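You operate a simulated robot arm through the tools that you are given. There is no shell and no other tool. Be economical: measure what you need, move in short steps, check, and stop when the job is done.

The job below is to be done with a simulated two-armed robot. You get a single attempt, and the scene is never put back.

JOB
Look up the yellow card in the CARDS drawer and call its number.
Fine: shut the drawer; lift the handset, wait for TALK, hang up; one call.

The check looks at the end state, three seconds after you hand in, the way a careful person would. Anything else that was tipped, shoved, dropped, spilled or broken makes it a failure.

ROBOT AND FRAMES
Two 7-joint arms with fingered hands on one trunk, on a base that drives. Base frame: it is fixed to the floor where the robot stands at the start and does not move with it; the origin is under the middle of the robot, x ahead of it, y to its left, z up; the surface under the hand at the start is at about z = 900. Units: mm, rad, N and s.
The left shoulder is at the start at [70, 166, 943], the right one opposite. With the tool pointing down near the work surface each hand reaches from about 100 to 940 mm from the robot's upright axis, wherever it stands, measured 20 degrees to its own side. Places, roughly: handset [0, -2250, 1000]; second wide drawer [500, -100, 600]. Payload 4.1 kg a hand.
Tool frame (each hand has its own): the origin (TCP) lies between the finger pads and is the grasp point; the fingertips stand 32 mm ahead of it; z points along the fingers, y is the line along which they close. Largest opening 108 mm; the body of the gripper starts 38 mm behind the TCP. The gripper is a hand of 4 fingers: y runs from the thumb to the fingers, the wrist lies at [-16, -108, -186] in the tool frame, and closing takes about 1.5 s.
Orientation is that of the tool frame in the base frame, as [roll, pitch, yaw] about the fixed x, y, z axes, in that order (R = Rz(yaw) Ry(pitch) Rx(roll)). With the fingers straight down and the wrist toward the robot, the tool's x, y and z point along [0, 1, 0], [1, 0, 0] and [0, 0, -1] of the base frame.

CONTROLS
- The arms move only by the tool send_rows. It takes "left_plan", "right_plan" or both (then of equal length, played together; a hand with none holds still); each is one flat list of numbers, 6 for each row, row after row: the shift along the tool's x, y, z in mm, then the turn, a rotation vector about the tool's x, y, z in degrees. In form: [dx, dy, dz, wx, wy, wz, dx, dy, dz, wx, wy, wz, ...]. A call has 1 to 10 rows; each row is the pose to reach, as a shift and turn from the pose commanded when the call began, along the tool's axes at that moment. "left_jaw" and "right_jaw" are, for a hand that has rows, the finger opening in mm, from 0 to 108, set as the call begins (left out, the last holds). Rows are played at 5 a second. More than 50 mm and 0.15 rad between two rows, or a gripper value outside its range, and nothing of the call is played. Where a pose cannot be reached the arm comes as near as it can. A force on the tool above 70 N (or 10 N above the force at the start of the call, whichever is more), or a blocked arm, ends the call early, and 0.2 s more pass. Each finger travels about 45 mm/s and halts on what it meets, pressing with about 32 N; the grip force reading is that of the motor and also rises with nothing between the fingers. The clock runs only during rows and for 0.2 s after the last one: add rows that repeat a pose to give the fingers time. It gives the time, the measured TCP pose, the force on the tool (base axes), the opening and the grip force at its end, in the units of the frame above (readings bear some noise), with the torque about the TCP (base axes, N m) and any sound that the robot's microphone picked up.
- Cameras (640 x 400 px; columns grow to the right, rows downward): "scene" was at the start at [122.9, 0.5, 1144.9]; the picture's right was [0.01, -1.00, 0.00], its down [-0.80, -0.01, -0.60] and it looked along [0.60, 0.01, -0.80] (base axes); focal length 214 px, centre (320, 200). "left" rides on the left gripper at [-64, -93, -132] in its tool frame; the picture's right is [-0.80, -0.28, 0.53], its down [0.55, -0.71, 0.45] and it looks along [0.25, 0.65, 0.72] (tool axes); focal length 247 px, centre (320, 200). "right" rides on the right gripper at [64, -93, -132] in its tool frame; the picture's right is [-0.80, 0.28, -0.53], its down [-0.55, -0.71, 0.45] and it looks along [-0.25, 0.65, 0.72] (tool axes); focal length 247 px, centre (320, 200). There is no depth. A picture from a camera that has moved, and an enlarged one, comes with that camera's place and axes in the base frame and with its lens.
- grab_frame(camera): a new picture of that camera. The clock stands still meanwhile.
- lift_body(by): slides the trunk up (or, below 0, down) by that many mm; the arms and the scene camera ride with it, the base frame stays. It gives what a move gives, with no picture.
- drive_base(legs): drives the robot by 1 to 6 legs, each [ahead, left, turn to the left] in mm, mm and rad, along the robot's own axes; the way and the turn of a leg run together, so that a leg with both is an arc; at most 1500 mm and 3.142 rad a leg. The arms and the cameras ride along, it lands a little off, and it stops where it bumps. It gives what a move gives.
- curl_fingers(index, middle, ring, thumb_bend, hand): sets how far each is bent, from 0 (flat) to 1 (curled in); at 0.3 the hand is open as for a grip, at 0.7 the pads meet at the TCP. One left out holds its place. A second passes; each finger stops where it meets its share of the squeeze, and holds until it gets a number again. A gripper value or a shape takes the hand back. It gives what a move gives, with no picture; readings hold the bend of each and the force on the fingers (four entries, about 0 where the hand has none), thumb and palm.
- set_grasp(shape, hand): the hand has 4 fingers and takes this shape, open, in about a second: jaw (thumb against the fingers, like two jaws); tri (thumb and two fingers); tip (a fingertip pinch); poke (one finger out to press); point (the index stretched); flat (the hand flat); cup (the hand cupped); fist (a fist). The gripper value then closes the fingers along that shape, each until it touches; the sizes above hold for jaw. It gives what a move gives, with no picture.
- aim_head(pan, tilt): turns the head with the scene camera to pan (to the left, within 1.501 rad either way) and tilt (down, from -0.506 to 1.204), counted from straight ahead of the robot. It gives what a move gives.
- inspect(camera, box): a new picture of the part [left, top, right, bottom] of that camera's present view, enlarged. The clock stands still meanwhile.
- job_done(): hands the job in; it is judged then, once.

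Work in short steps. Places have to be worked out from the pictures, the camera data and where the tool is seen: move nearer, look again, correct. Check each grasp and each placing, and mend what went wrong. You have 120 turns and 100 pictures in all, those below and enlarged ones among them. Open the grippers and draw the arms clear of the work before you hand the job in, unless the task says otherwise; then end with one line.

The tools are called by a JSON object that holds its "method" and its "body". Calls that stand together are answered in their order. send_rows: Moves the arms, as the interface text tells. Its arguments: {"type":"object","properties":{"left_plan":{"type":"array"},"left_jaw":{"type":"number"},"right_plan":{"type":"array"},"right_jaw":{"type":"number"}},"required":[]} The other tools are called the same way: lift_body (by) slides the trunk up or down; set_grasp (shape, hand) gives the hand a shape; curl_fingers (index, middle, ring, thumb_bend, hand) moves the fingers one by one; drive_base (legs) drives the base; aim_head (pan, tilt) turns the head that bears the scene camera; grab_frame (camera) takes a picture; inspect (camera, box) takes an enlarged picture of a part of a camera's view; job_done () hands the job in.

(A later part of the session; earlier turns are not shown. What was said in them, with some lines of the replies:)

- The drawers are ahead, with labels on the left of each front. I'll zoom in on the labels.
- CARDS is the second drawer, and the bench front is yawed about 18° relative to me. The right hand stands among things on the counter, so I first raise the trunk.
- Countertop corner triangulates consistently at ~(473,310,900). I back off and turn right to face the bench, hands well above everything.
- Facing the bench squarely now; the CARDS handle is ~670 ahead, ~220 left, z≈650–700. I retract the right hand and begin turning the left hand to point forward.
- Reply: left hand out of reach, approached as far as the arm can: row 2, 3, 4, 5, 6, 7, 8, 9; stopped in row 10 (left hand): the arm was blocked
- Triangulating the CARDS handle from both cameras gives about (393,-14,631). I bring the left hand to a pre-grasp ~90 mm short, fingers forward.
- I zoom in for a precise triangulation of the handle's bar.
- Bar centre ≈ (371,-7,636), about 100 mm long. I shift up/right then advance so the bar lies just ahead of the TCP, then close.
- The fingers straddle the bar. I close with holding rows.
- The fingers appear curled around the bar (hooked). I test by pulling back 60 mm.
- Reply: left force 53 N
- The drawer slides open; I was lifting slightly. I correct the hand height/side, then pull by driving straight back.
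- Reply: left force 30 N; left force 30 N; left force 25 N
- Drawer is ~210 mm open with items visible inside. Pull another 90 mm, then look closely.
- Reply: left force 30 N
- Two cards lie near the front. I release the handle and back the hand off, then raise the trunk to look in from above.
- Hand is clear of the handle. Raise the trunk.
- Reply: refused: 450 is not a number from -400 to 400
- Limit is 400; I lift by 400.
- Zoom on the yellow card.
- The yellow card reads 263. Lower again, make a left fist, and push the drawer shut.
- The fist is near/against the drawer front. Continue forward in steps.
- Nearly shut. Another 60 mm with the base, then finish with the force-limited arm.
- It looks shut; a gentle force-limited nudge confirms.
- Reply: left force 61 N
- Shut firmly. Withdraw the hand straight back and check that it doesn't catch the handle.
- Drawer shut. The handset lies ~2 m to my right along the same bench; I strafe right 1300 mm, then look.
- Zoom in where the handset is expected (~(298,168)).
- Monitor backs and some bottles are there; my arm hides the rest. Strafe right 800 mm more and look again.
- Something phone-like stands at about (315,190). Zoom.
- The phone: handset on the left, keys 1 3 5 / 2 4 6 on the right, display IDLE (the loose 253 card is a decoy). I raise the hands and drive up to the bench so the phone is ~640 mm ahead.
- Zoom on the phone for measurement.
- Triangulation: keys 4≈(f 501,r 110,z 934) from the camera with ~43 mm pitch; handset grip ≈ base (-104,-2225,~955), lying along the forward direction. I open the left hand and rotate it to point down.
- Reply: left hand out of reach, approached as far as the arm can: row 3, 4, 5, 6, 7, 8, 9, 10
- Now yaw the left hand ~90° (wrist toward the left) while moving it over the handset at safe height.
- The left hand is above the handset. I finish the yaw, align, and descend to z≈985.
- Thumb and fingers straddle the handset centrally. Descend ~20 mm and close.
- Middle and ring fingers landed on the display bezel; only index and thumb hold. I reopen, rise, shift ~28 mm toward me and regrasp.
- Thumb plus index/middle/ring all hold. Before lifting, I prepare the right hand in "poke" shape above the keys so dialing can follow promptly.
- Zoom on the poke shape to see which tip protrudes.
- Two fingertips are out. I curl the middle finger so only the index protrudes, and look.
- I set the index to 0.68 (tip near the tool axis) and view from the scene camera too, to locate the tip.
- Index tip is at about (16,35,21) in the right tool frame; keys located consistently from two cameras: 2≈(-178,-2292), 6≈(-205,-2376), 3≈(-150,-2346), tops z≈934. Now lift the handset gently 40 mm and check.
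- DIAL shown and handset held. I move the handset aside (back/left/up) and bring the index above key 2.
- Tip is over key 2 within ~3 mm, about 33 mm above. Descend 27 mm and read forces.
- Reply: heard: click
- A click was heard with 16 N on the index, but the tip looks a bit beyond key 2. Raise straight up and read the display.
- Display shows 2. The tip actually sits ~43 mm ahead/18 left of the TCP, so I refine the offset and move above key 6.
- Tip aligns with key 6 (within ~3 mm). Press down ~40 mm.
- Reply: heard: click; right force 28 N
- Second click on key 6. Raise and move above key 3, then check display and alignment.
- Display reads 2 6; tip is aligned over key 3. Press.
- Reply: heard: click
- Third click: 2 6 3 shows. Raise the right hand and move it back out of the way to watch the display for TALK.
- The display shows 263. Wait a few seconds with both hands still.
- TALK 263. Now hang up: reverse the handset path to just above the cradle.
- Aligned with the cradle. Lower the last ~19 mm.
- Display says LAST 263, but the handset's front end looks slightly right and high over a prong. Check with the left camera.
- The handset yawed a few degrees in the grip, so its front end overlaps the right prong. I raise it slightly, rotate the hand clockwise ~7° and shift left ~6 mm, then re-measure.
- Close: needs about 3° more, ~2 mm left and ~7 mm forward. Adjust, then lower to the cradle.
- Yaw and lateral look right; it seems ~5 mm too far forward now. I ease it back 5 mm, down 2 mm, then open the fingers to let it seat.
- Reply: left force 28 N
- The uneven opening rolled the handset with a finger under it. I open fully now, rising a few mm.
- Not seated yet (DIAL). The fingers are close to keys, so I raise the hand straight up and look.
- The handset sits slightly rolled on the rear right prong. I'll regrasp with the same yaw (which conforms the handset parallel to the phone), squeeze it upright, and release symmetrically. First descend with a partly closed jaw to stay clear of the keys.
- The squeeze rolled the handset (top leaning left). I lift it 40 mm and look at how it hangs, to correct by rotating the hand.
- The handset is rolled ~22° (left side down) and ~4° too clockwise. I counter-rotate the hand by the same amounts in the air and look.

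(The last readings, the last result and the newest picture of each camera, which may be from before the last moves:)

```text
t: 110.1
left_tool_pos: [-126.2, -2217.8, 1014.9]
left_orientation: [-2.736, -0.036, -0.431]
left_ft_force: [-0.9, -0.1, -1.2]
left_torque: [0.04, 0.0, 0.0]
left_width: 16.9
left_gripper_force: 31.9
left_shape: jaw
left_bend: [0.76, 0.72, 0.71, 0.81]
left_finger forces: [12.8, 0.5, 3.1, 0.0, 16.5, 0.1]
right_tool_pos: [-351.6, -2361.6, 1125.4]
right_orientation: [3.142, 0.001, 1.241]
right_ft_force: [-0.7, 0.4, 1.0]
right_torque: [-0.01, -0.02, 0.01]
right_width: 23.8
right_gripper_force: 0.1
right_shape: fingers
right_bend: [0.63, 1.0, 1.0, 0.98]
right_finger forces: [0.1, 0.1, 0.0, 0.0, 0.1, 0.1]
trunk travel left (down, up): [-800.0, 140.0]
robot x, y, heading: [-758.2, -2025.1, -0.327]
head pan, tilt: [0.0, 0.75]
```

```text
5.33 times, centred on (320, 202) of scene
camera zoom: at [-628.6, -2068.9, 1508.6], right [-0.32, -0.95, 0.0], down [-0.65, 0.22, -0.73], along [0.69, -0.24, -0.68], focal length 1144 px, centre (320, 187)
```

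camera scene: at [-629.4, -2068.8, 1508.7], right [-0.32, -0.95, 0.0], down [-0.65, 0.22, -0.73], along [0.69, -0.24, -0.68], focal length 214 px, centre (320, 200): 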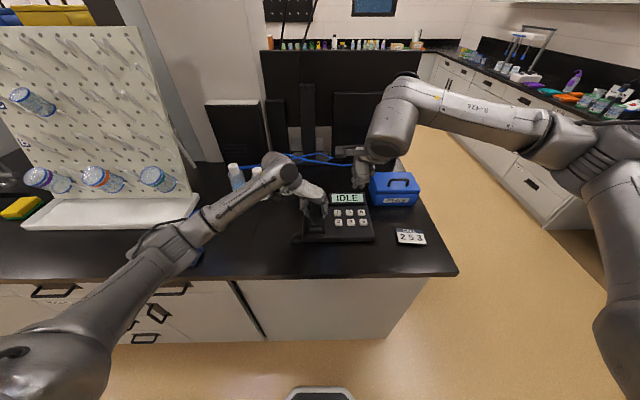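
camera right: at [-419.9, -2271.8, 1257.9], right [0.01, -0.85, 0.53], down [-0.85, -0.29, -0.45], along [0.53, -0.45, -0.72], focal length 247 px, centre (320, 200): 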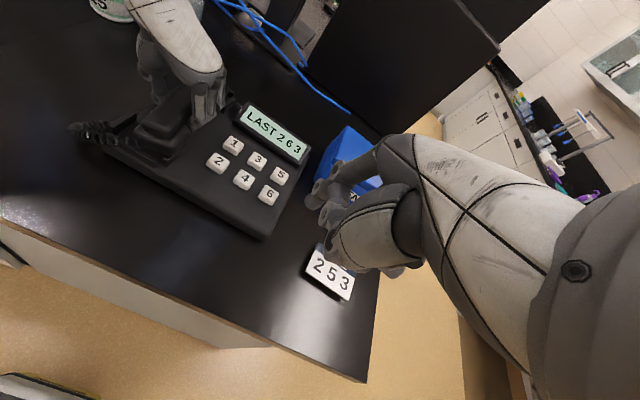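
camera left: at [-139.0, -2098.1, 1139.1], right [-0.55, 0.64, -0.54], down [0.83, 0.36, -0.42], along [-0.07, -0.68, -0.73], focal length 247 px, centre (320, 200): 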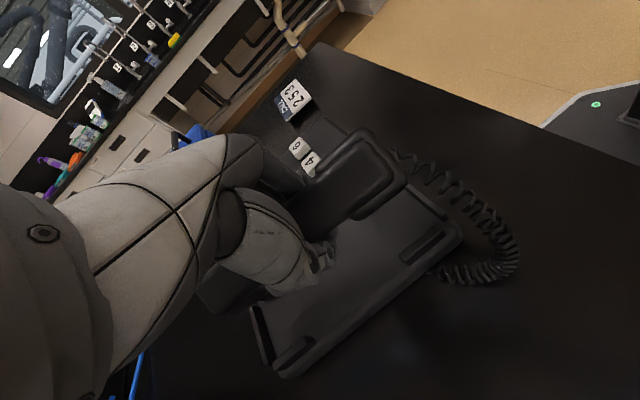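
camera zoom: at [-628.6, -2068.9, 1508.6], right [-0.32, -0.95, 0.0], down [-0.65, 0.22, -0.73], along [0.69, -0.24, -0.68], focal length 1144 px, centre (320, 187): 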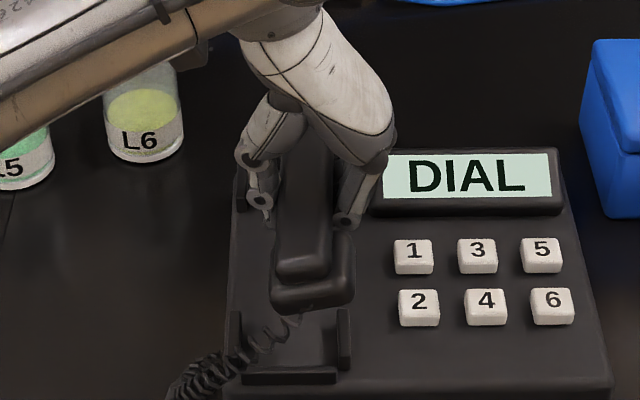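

Much better; remaining ~6° roll, ~2° yaw, and ~14 mm too far right. Correct these and lower 30 mm, then look.

{"method": "send_rows", "body": {"left_plan": [0, -6, -2, 3, 0, -1, 0, -12, -5, 6, 0, -2, 0, -12, -5, 6, 0, -2]}}

{"method": "inspect", "body": {"camera": "scene", "box": [270, 165, 370, 240]}}

```text
t: 110.9
left_tool_pos: [-122.8, -2210.6, 1023.3]
left_orientation: [-2.632, -0.053, -0.4]
left_ft_force: [0.3, 0.2, -1.8]
left_torque: [0.0, 0.01, 0.05]
left_width: 16.8
left_gripper_force: 32.2
left_shape: jaw
left_bend: [0.76, 0.72, 0.71, 0.81]
left_finger forces: [12.9, 0.5, 3.2, 0.0, 16.5, 0.0]
right_tool_pos: [-352.7, -2362.7, 1125.5]
right_orientation: [-3.142, 0.001, 1.242]
right_ft_force: [0.2, 0.2, -0.3]
right_torque: [0.01, 0.03, 0.0]
right_width: 23.9
right_gripper_force: 0.1
right_shape: fingers
right_bend: [0.63, 1.0, 1.0, 0.98]
right_finger forces: [0.0, 0.1, 0.0, 0.0, 0.1, 0.0]
trunk travel left (down, up): [-800.0, 140.0]
robot x, y, heading: [-751.8, -2027.1, -0.327]
head pan, tilt: [0.0, 0.75]
```

```text
5.33 times, centred on (320, 202) of scene
camera zoom: at [-628.6, -2069.4, 1508.6], right [-0.32, -0.95, 0.0], down [-0.65, 0.22, -0.73], along [0.69, -0.24, -0.68], focal length 1144 px, centre (320, 187)
```

zoom: 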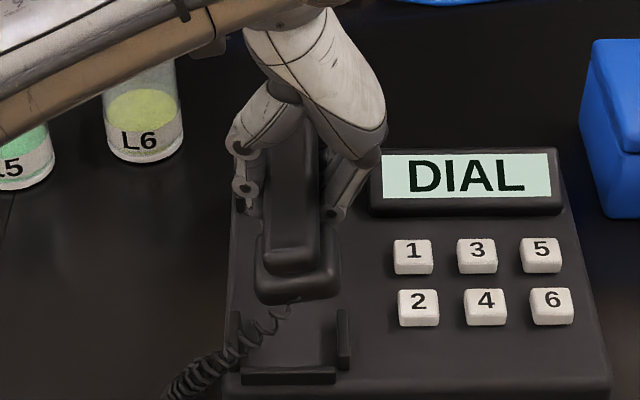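

Upright now. Shift 5 mm left and lower ~45 mm in base axes (compensating for the hand's tilt), then check.

{"method": "send_rows", "body": {"left_plan": [-1, 1, 12, 0, 0, 0, -2, 7, 22, 0, 0, 0, -2, 12, 32, 0, 0, 0, -2.5, 15, 37, 0, 0, 0, -2.7, 17.6, 41.6, 0, 0, 0, -2.7, 17.6, 41.6, 0, 0, 0]}}

{"method": "inspect", "body": {"camera": "scene", "box": [270, 165, 370, 240]}}

```text
t: 112.3
left_tool_pos: [-121.2, -2204.3, 980.4]
left_orientation: [-2.631, -0.055, -0.399]
left_ft_force: [0.8, 0.6, -1.8]
left_torque: [0.04, 0.01, -0.01]
left_width: 16.7
left_gripper_force: 31.9
left_shape: jaw
left_bend: [0.76, 0.72, 0.71, 0.81]
left_finger forces: [12.8, 0.5, 3.2, 0.1, 16.4, 0.1]
right_tool_pos: [-353.7, -2362.4, 1126.7]
right_orientation: [-3.141, -0.001, 1.241]
right_ft_force: [-0.2, -0.3, -0.3]
right_torque: [-0.01, 0.0, -0.01]
right_width: 24.0
right_gripper_force: 0.1
right_shape: fingers
right_bend: [0.63, 1.0, 1.0, 0.98]
right_finger forces: [0.1, 0.1, 0.0, 0.0, 0.0, 0.1]
trunk travel left (down, up): [-800.0, 140.0]
robot x, y, heading: [-750.4, -2024.6, -0.331]
head pan, tilt: [0.0, 0.75]
```

```text
5.33 times, centred on (320, 202) of scene
camera zoom: at [-628.7, -2069.4, 1508.6], right [-0.32, -0.95, 0.0], down [-0.65, 0.22, -0.73], along [0.69, -0.24, -0.68], focal length 1144 px, centre (320, 187)
```

zoom: 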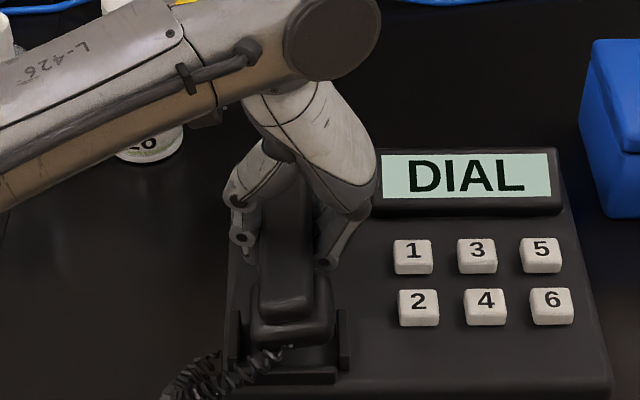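

Well aligned between the prongs; lower ~12 mm more.

{"method": "send_rows", "body": {"left_plan": [-0.3, 3, 5, 0, 0, 0, -0.6, 6, 10, 0, 0, 0, -0.6, 6, 10, 0, 0, 0]}}

{"method": "inspect", "body": {"camera": "scene", "box": [270, 165, 370, 240]}}

```text
t: 113.1
left_tool_pos: [-122.2, -2204.9, 967.8]
left_orientation: [-2.633, -0.054, -0.402]
left_ft_force: [0.0, -0.5, -1.2]
left_torque: [0.04, 0.0, 0.0]
left_width: 16.8
left_gripper_force: 31.8
left_shape: jaw
left_bend: [0.76, 0.72, 0.71, 0.81]
left_finger forces: [12.8, 0.6, 3.0, 0.1, 16.5, 0.0]
right_tool_pos: [-352.6, -2362.1, 1126.1]
right_orientation: [-3.141, 0.0, 1.239]
right_ft_force: [0.4, -0.5, 0.5]
right_torque: [-0.01, -0.02, 0.0]
right_width: 23.8
right_gripper_force: 0.0
right_shape: fingers
right_bend: [0.63, 1.0, 1.0, 0.98]
right_finger forces: [0.0, 0.0, 0.1, 0.0, 0.0, 0.0]
trunk travel left (down, up): [-800.0, 140.0]
robot x, y, heading: [-754.4, -2020.7, -0.329]
head pan, tilt: [0.0, 0.75]
```

```text
5.33 times, centred on (320, 202) of scene
camera zoom: at [-628.8, -2069.4, 1508.7], right [-0.32, -0.95, 0.0], down [-0.65, 0.22, -0.73], along [0.69, -0.24, -0.68], focal length 1144 px, centre (320, 187)
```

zoom: 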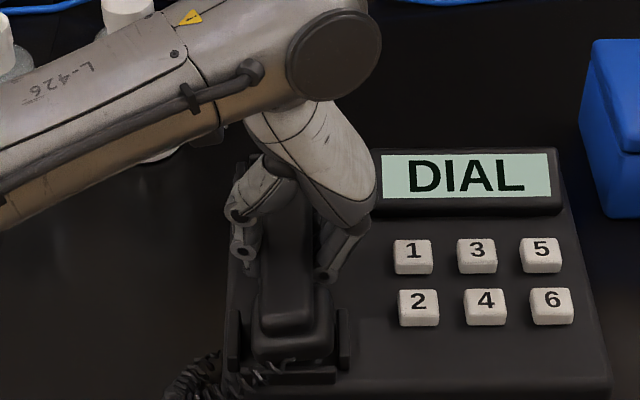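

Nearly seated, no contact force yet. Lower ~5 mm more.

{"method": "send_rows", "body": {"left_plan": [-0.1, 1.2, 2.2, 0, 0, 0, -0.3, 2.6, 4.6, 0, 0, 0, -0.3, 2.6, 4.6, 0, 0, 0]}}

{"method": "inspect", "body": {"camera": "scene", "box": [270, 165, 370, 240]}}

```text
t: 113.9
left_tool_pos: [-120.7, -2205.2, 962.1]
left_orientation: [-2.632, -0.055, -0.402]
left_ft_force: [0.4, 0.3, 1.0]
left_torque: [0.02, 0.03, 0.0]
left_width: 17.2
left_gripper_force: 32.3
left_shape: jaw
left_bend: [0.76, 0.72, 0.71, 0.81]
left_finger forces: [12.9, 0.5, 3.1, 0.0, 16.4, 0.0]
right_tool_pos: [-353.1, -2362.4, 1125.7]
right_orientation: [3.14, 0.0, 1.241]
right_ft_force: [0.2, -0.7, 0.3]
right_torque: [-0.02, 0.01, 0.02]
right_width: 23.8
right_gripper_force: 0.0
right_shape: fingers
right_bend: [0.63, 1.0, 1.0, 0.98]
right_finger forces: [0.0, 0.0, 0.1, 0.0, 0.0, 0.1]
trunk travel left (down, up): [-800.0, 140.0]
robot x, y, heading: [-751.6, -2025.9, -0.33]
head pan, tilt: [0.0, 0.75]
```

```text
5.33 times, centred on (320, 202) of scene
camera zoom: at [-628.9, -2069.3, 1508.7], right [-0.32, -0.95, 0.0], down [-0.65, 0.22, -0.73], along [0.69, -0.24, -0.68], focal length 1144 px, centre (320, 187)
```

zoom: 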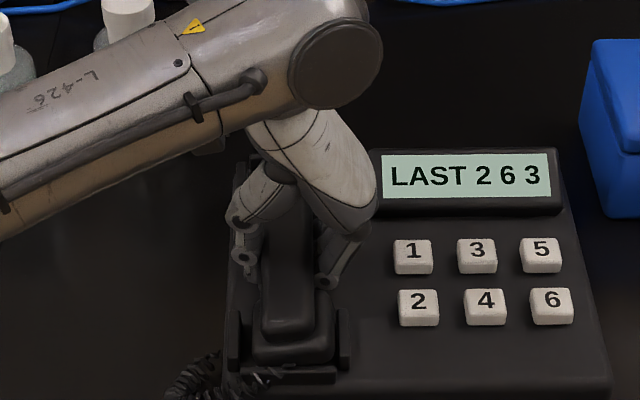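

LAST 263 and the handset is seated between the prongs. To release without tilting it, I open the jaw while retracting along the tool axis so the fingertips slide out sideways, then go up.

{"method": "send_rows", "body": {"left_plan": [0.2, -0.6, -3.1, 0, 0, 0, 0.7, -0.4, -8.9, 0, 0, 0, 1.2, -0.2, -14.7, 0, 0, 0, 1.7, -0.1, -20.5, 0, 0, 0, 2, 2.5, -24.2, 0, 0, 0, 2.8, -0.6, -33.9, 0, 0, 0, 4.4, -15, -60, 0, 0, 0, 6.5, -34.7, -95, 0, 0, 0], "left_jaw": 90}}

{"method": "inspect", "body": {"camera": "scene", "box": [270, 165, 370, 240]}}

```text
t: 115.7
left_tool_pos: [-129.6, -2224.0, 1062.2]
left_orientation: [-2.631, -0.055, -0.403]
left_ft_force: [0.8, -0.6, -0.5]
left_torque: [-0.02, -0.01, 0.04]
left_width: 89.9
left_gripper_force: 0.1
left_shape: jaw
left_bend: [0.26, 0.34, 0.32, 0.51]
left_finger forces: [0.0, 0.0, 0.0, 0.0, 0.0, 0.1]
right_tool_pos: [-354.0, -2362.5, 1126.2]
right_orientation: [3.141, 0.0, 1.241]
right_ft_force: [0.2, -0.7, 0.1]
right_torque: [0.01, -0.01, 0.04]
right_width: 23.9
right_gripper_force: 0.0
right_shape: fingers
right_bend: [0.63, 1.0, 1.0, 0.98]
right_finger forces: [0.0, 0.1, 0.1, 0.0, 0.1, 0.0]
trunk travel left (down, up): [-800.0, 140.0]
robot x, y, heading: [-754.5, -2027.4, -0.33]
head pan, tilt: [0.0, 0.75]
```

```text
5.33 times, centred on (320, 202) of scene
camera zoom: at [-629.6, -2069.7, 1508.6], right [-0.32, -0.95, 0.0], down [-0.65, 0.22, -0.73], along [0.69, -0.24, -0.68], focal length 1144 px, centre (320, 187)
```

zoom: 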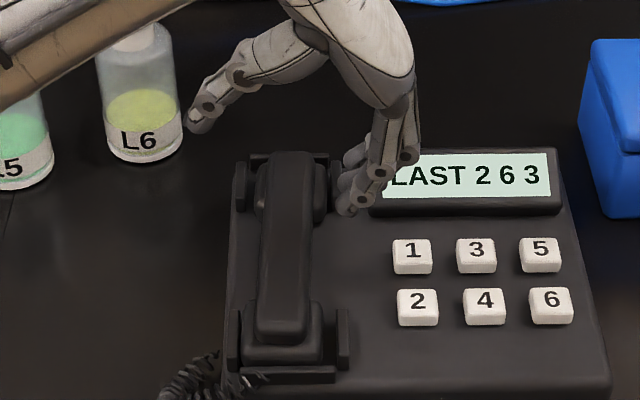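

Handset properly seated, LAST 263. Raise the trunk straight up, then back the robot away.

{"method": "lift_body", "body": {"by": 130}}

{"method": "drive_base", "body": {"legs": [[-550, 0, 0]]}}

{"method": "grab_frame", "body": {"camera": "scene"}}

```text
t: 117.3
left_tool_pos: [-128.0, -2223.0, 1192.4]
left_orientation: [-2.633, -0.053, -0.4]
left_ft_force: [0.2, 0.7, 0.1]
left_torque: [-0.01, 0.0, -0.01]
left_width: 89.4
left_gripper_force: 0.1
left_shape: jaw
left_bend: [0.26, 0.34, 0.32, 0.51]
left_finger forces: [0.0, 0.1, 0.0, 0.1, 0.0, 0.0]
right_tool_pos: [-352.7, -2362.6, 1256.0]
right_orientation: [-3.142, -0.001, 1.241]
right_ft_force: [1.0, 0.6, 0.4]
right_torque: [-0.02, 0.02, 0.0]
right_width: 23.9
right_gripper_force: 0.1
right_shape: fingers
right_bend: [0.63, 1.0, 1.0, 0.98]
right_finger forces: [0.1, 0.0, 0.1, 0.0, 0.1, 0.0]
trunk travel left (down, up): [-930.0, 10.0]
robot x, y, heading: [-752.9, -2023.1, -0.33]
head pan, tilt: [0.0, 0.75]
```

```text
t: 120.5
left_tool_pos: [-650.4, -2044.2, 1190.9]
left_orientation: [-2.634, -0.053, -0.402]
left_ft_force: [0.3, -0.4, 0.1]
left_torque: [0.01, 0.03, 0.03]
left_width: 89.5
left_gripper_force: 0.1
left_shape: jaw
left_bend: [0.26, 0.34, 0.32, 0.51]
left_finger forces: [0.0, 0.1, 0.0, 0.0, 0.1, 0.1]
right_tool_pos: [-875.2, -2183.4, 1256.4]
right_orientation: [-3.14, 0.001, 1.239]
right_ft_force: [1.1, -0.1, 0.0]
right_torque: [0.02, 0.02, -0.02]
right_width: 23.7
right_gripper_force: 0.0
right_shape: fingers
right_bend: [0.63, 1.0, 1.0, 0.98]
right_finger forces: [0.1, 0.0, 0.0, 0.0, 0.0, 0.0]
trunk travel left (down, up): [-930.0, 10.0]
robot x, y, heading: [-1276.4, -1846.3, -0.33]
head pan, tilt: [0.0, 0.75]
```

```text
12 pictures are left
camera scene: at [-1150.6, -1890.4, 1638.5], right [-0.33, -0.95, 0.0], down [-0.65, 0.22, -0.73], along [0.69, -0.24, -0.68], focal length 214 px, centre (320, 200)
```

scene: 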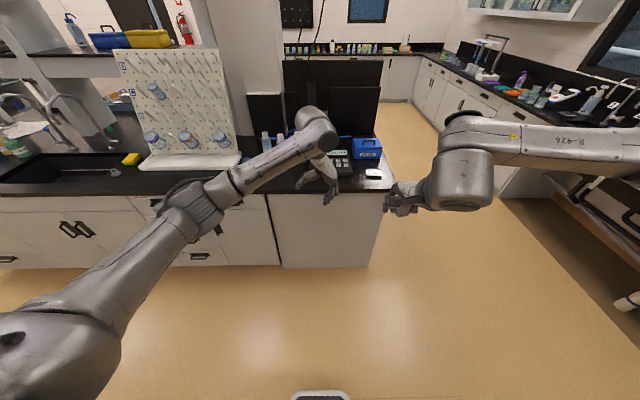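

All clear of the bench. I open the right hand and take a last check of the phone and bottles.

{"method": "set_grasp", "body": {"hand": "right", "shape": "jaw"}}

{"method": "drive_base", "body": {"legs": [[-100, 350, 0]]}}

{"method": "aim_head", "body": {"pan": -0.3, "tilt": 0.6}}

{"method": "grab_frame", "body": {"camera": "scene"}}

```text
t: 121.4
left_tool_pos: [-651.9, -2042.6, 1191.5]
left_orientation: [-2.633, -0.054, -0.402]
left_ft_force: [0.5, 1.2, 0.4]
left_torque: [0.03, -0.04, -0.01]
left_width: 89.7
left_gripper_force: 0.1
left_shape: jaw
left_bend: [0.26, 0.34, 0.32, 0.51]
left_finger forces: [0.0, 0.0, 0.0, 0.0, 0.1, 0.0]
right_tool_pos: [-876.8, -2182.9, 1257.6]
right_orientation: [3.141, 0.001, 1.238]
right_ft_force: [0.0, -0.6, -0.4]
right_torque: [-0.02, -0.03, -0.02]
right_width: 107.8
right_gripper_force: 0.0
right_shape: jaw
right_bend: [0.3, 0.3, 0.3, 0.3]
right_finger forces: [0.0, 0.0, 0.0, 0.0, 0.0, 0.0]
trunk travel left (down, up): [-930.0, 10.0]
robot x, y, heading: [-1276.7, -1841.7, -0.332]
head pan, tilt: [0.0, 0.75]
```

```text
t: 123.7
left_tool_pos: [-632.1, -1680.3, 1191.7]
left_orientation: [-2.632, -0.052, -0.396]
left_ft_force: [-0.2, -0.7, -0.5]
left_torque: [-0.01, 0.01, -0.02]
left_width: 89.7
left_gripper_force: 0.0
left_shape: jaw
left_bend: [0.26, 0.34, 0.32, 0.51]
left_finger forces: [0.0, 0.1, 0.1, 0.0, 0.0, 0.2]
right_tool_pos: [-855.6, -1819.3, 1255.2]
right_orientation: [-3.139, -0.002, 1.243]
right_ft_force: [-1.3, -0.4, -0.6]
right_torque: [0.01, 0.02, -0.01]
right_width: 107.7
right_gripper_force: 0.1
right_shape: jaw
right_bend: [0.3, 0.3, 0.3, 0.3]
right_finger forces: [0.0, 0.0, 0.1, 0.0, 0.0, 0.0]
trunk travel left (down, up): [-930.0, 10.0]
robot x, y, heading: [-1259.1, -1484.2, -0.331]
head pan, tilt: [0.0, 0.75]
```

```text
t: 124.5
left_tool_pos: [-631.0, -1677.4, 1191.6]
left_orientation: [-2.633, -0.053, -0.398]
left_ft_force: [0.3, -0.3, 0.4]
left_torque: [0.02, -0.03, 0.03]
left_width: 89.4
left_gripper_force: 0.1
left_shape: jaw
left_bend: [0.26, 0.34, 0.32, 0.51]
left_finger forces: [0.1, 0.1, 0.1, 0.0, 0.0, 0.1]
right_tool_pos: [-855.4, -1817.9, 1257.7]
right_orientation: [3.141, 0.0, 1.242]
right_ft_force: [-0.2, 1.1, -0.2]
right_torque: [-0.04, -0.02, 0.02]
right_width: 107.7
right_gripper_force: 0.0
right_shape: jaw
right_bend: [0.3, 0.3, 0.3, 0.3]
right_finger forces: [0.0, 0.0, 0.0, 0.0, 0.1, 0.0]
trunk travel left (down, up): [-930.0, 10.0]
robot x, y, heading: [-1253.0, -1484.7, -0.328]
head pan, tilt: [-0.3, 0.6]
```

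```text
11 pictures are left
camera scene: at [-1139.7, -1550.0, 1651.6], right [-0.59, -0.81, 0.0], down [-0.46, 0.33, -0.82], along [0.67, -0.48, -0.57], focal length 214 px, centre (320, 200)
```

scene: 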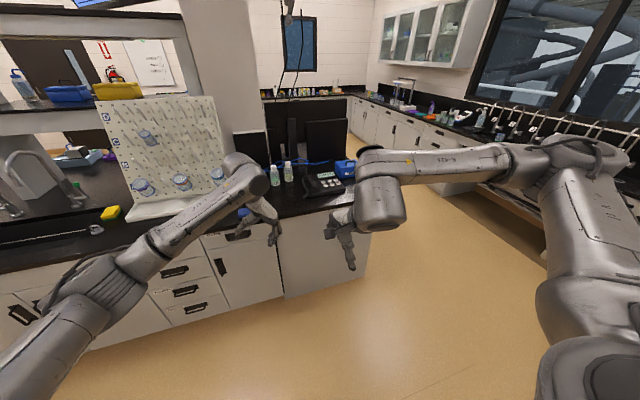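

{"method": "inspect", "body": {"camera": "scene", "box": [240, 140, 380, 220]}}

```text
4.57 times, centred on (310, 180) of scene
camera zoom: at [-1139.7, -1550.0, 1651.6], right [-0.59, -0.81, 0.0], down [-0.46, 0.33, -0.82], along [0.67, -0.48, -0.57], focal length 980 px, centre (366, 291)
```

zoom: 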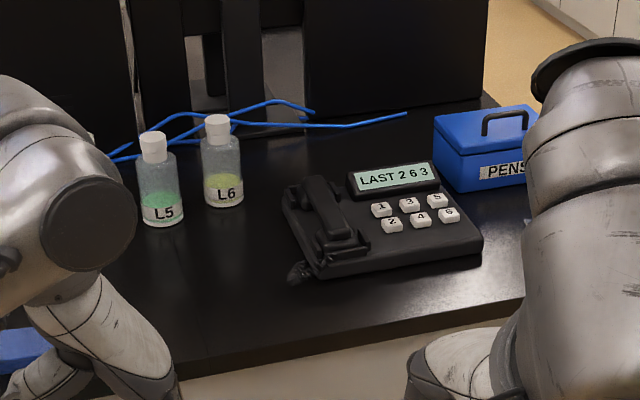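

The phone shows LAST 263 with the handset on its cradle, the bottles I can see are upright, the drawer is shut, and both hands are open and clear of the bench. I hand the job in.

{"method": "job_done", "body": {}}

```text
The job is handed in.
```

I read 263 off the yellow card, shut the CARDS drawer, and made one call to 263. The phone showed TALK, and after I hung up it read LAST 263 with the handset seated, though I had to lift the handset again twice (no digits dialed) before it sat properly.
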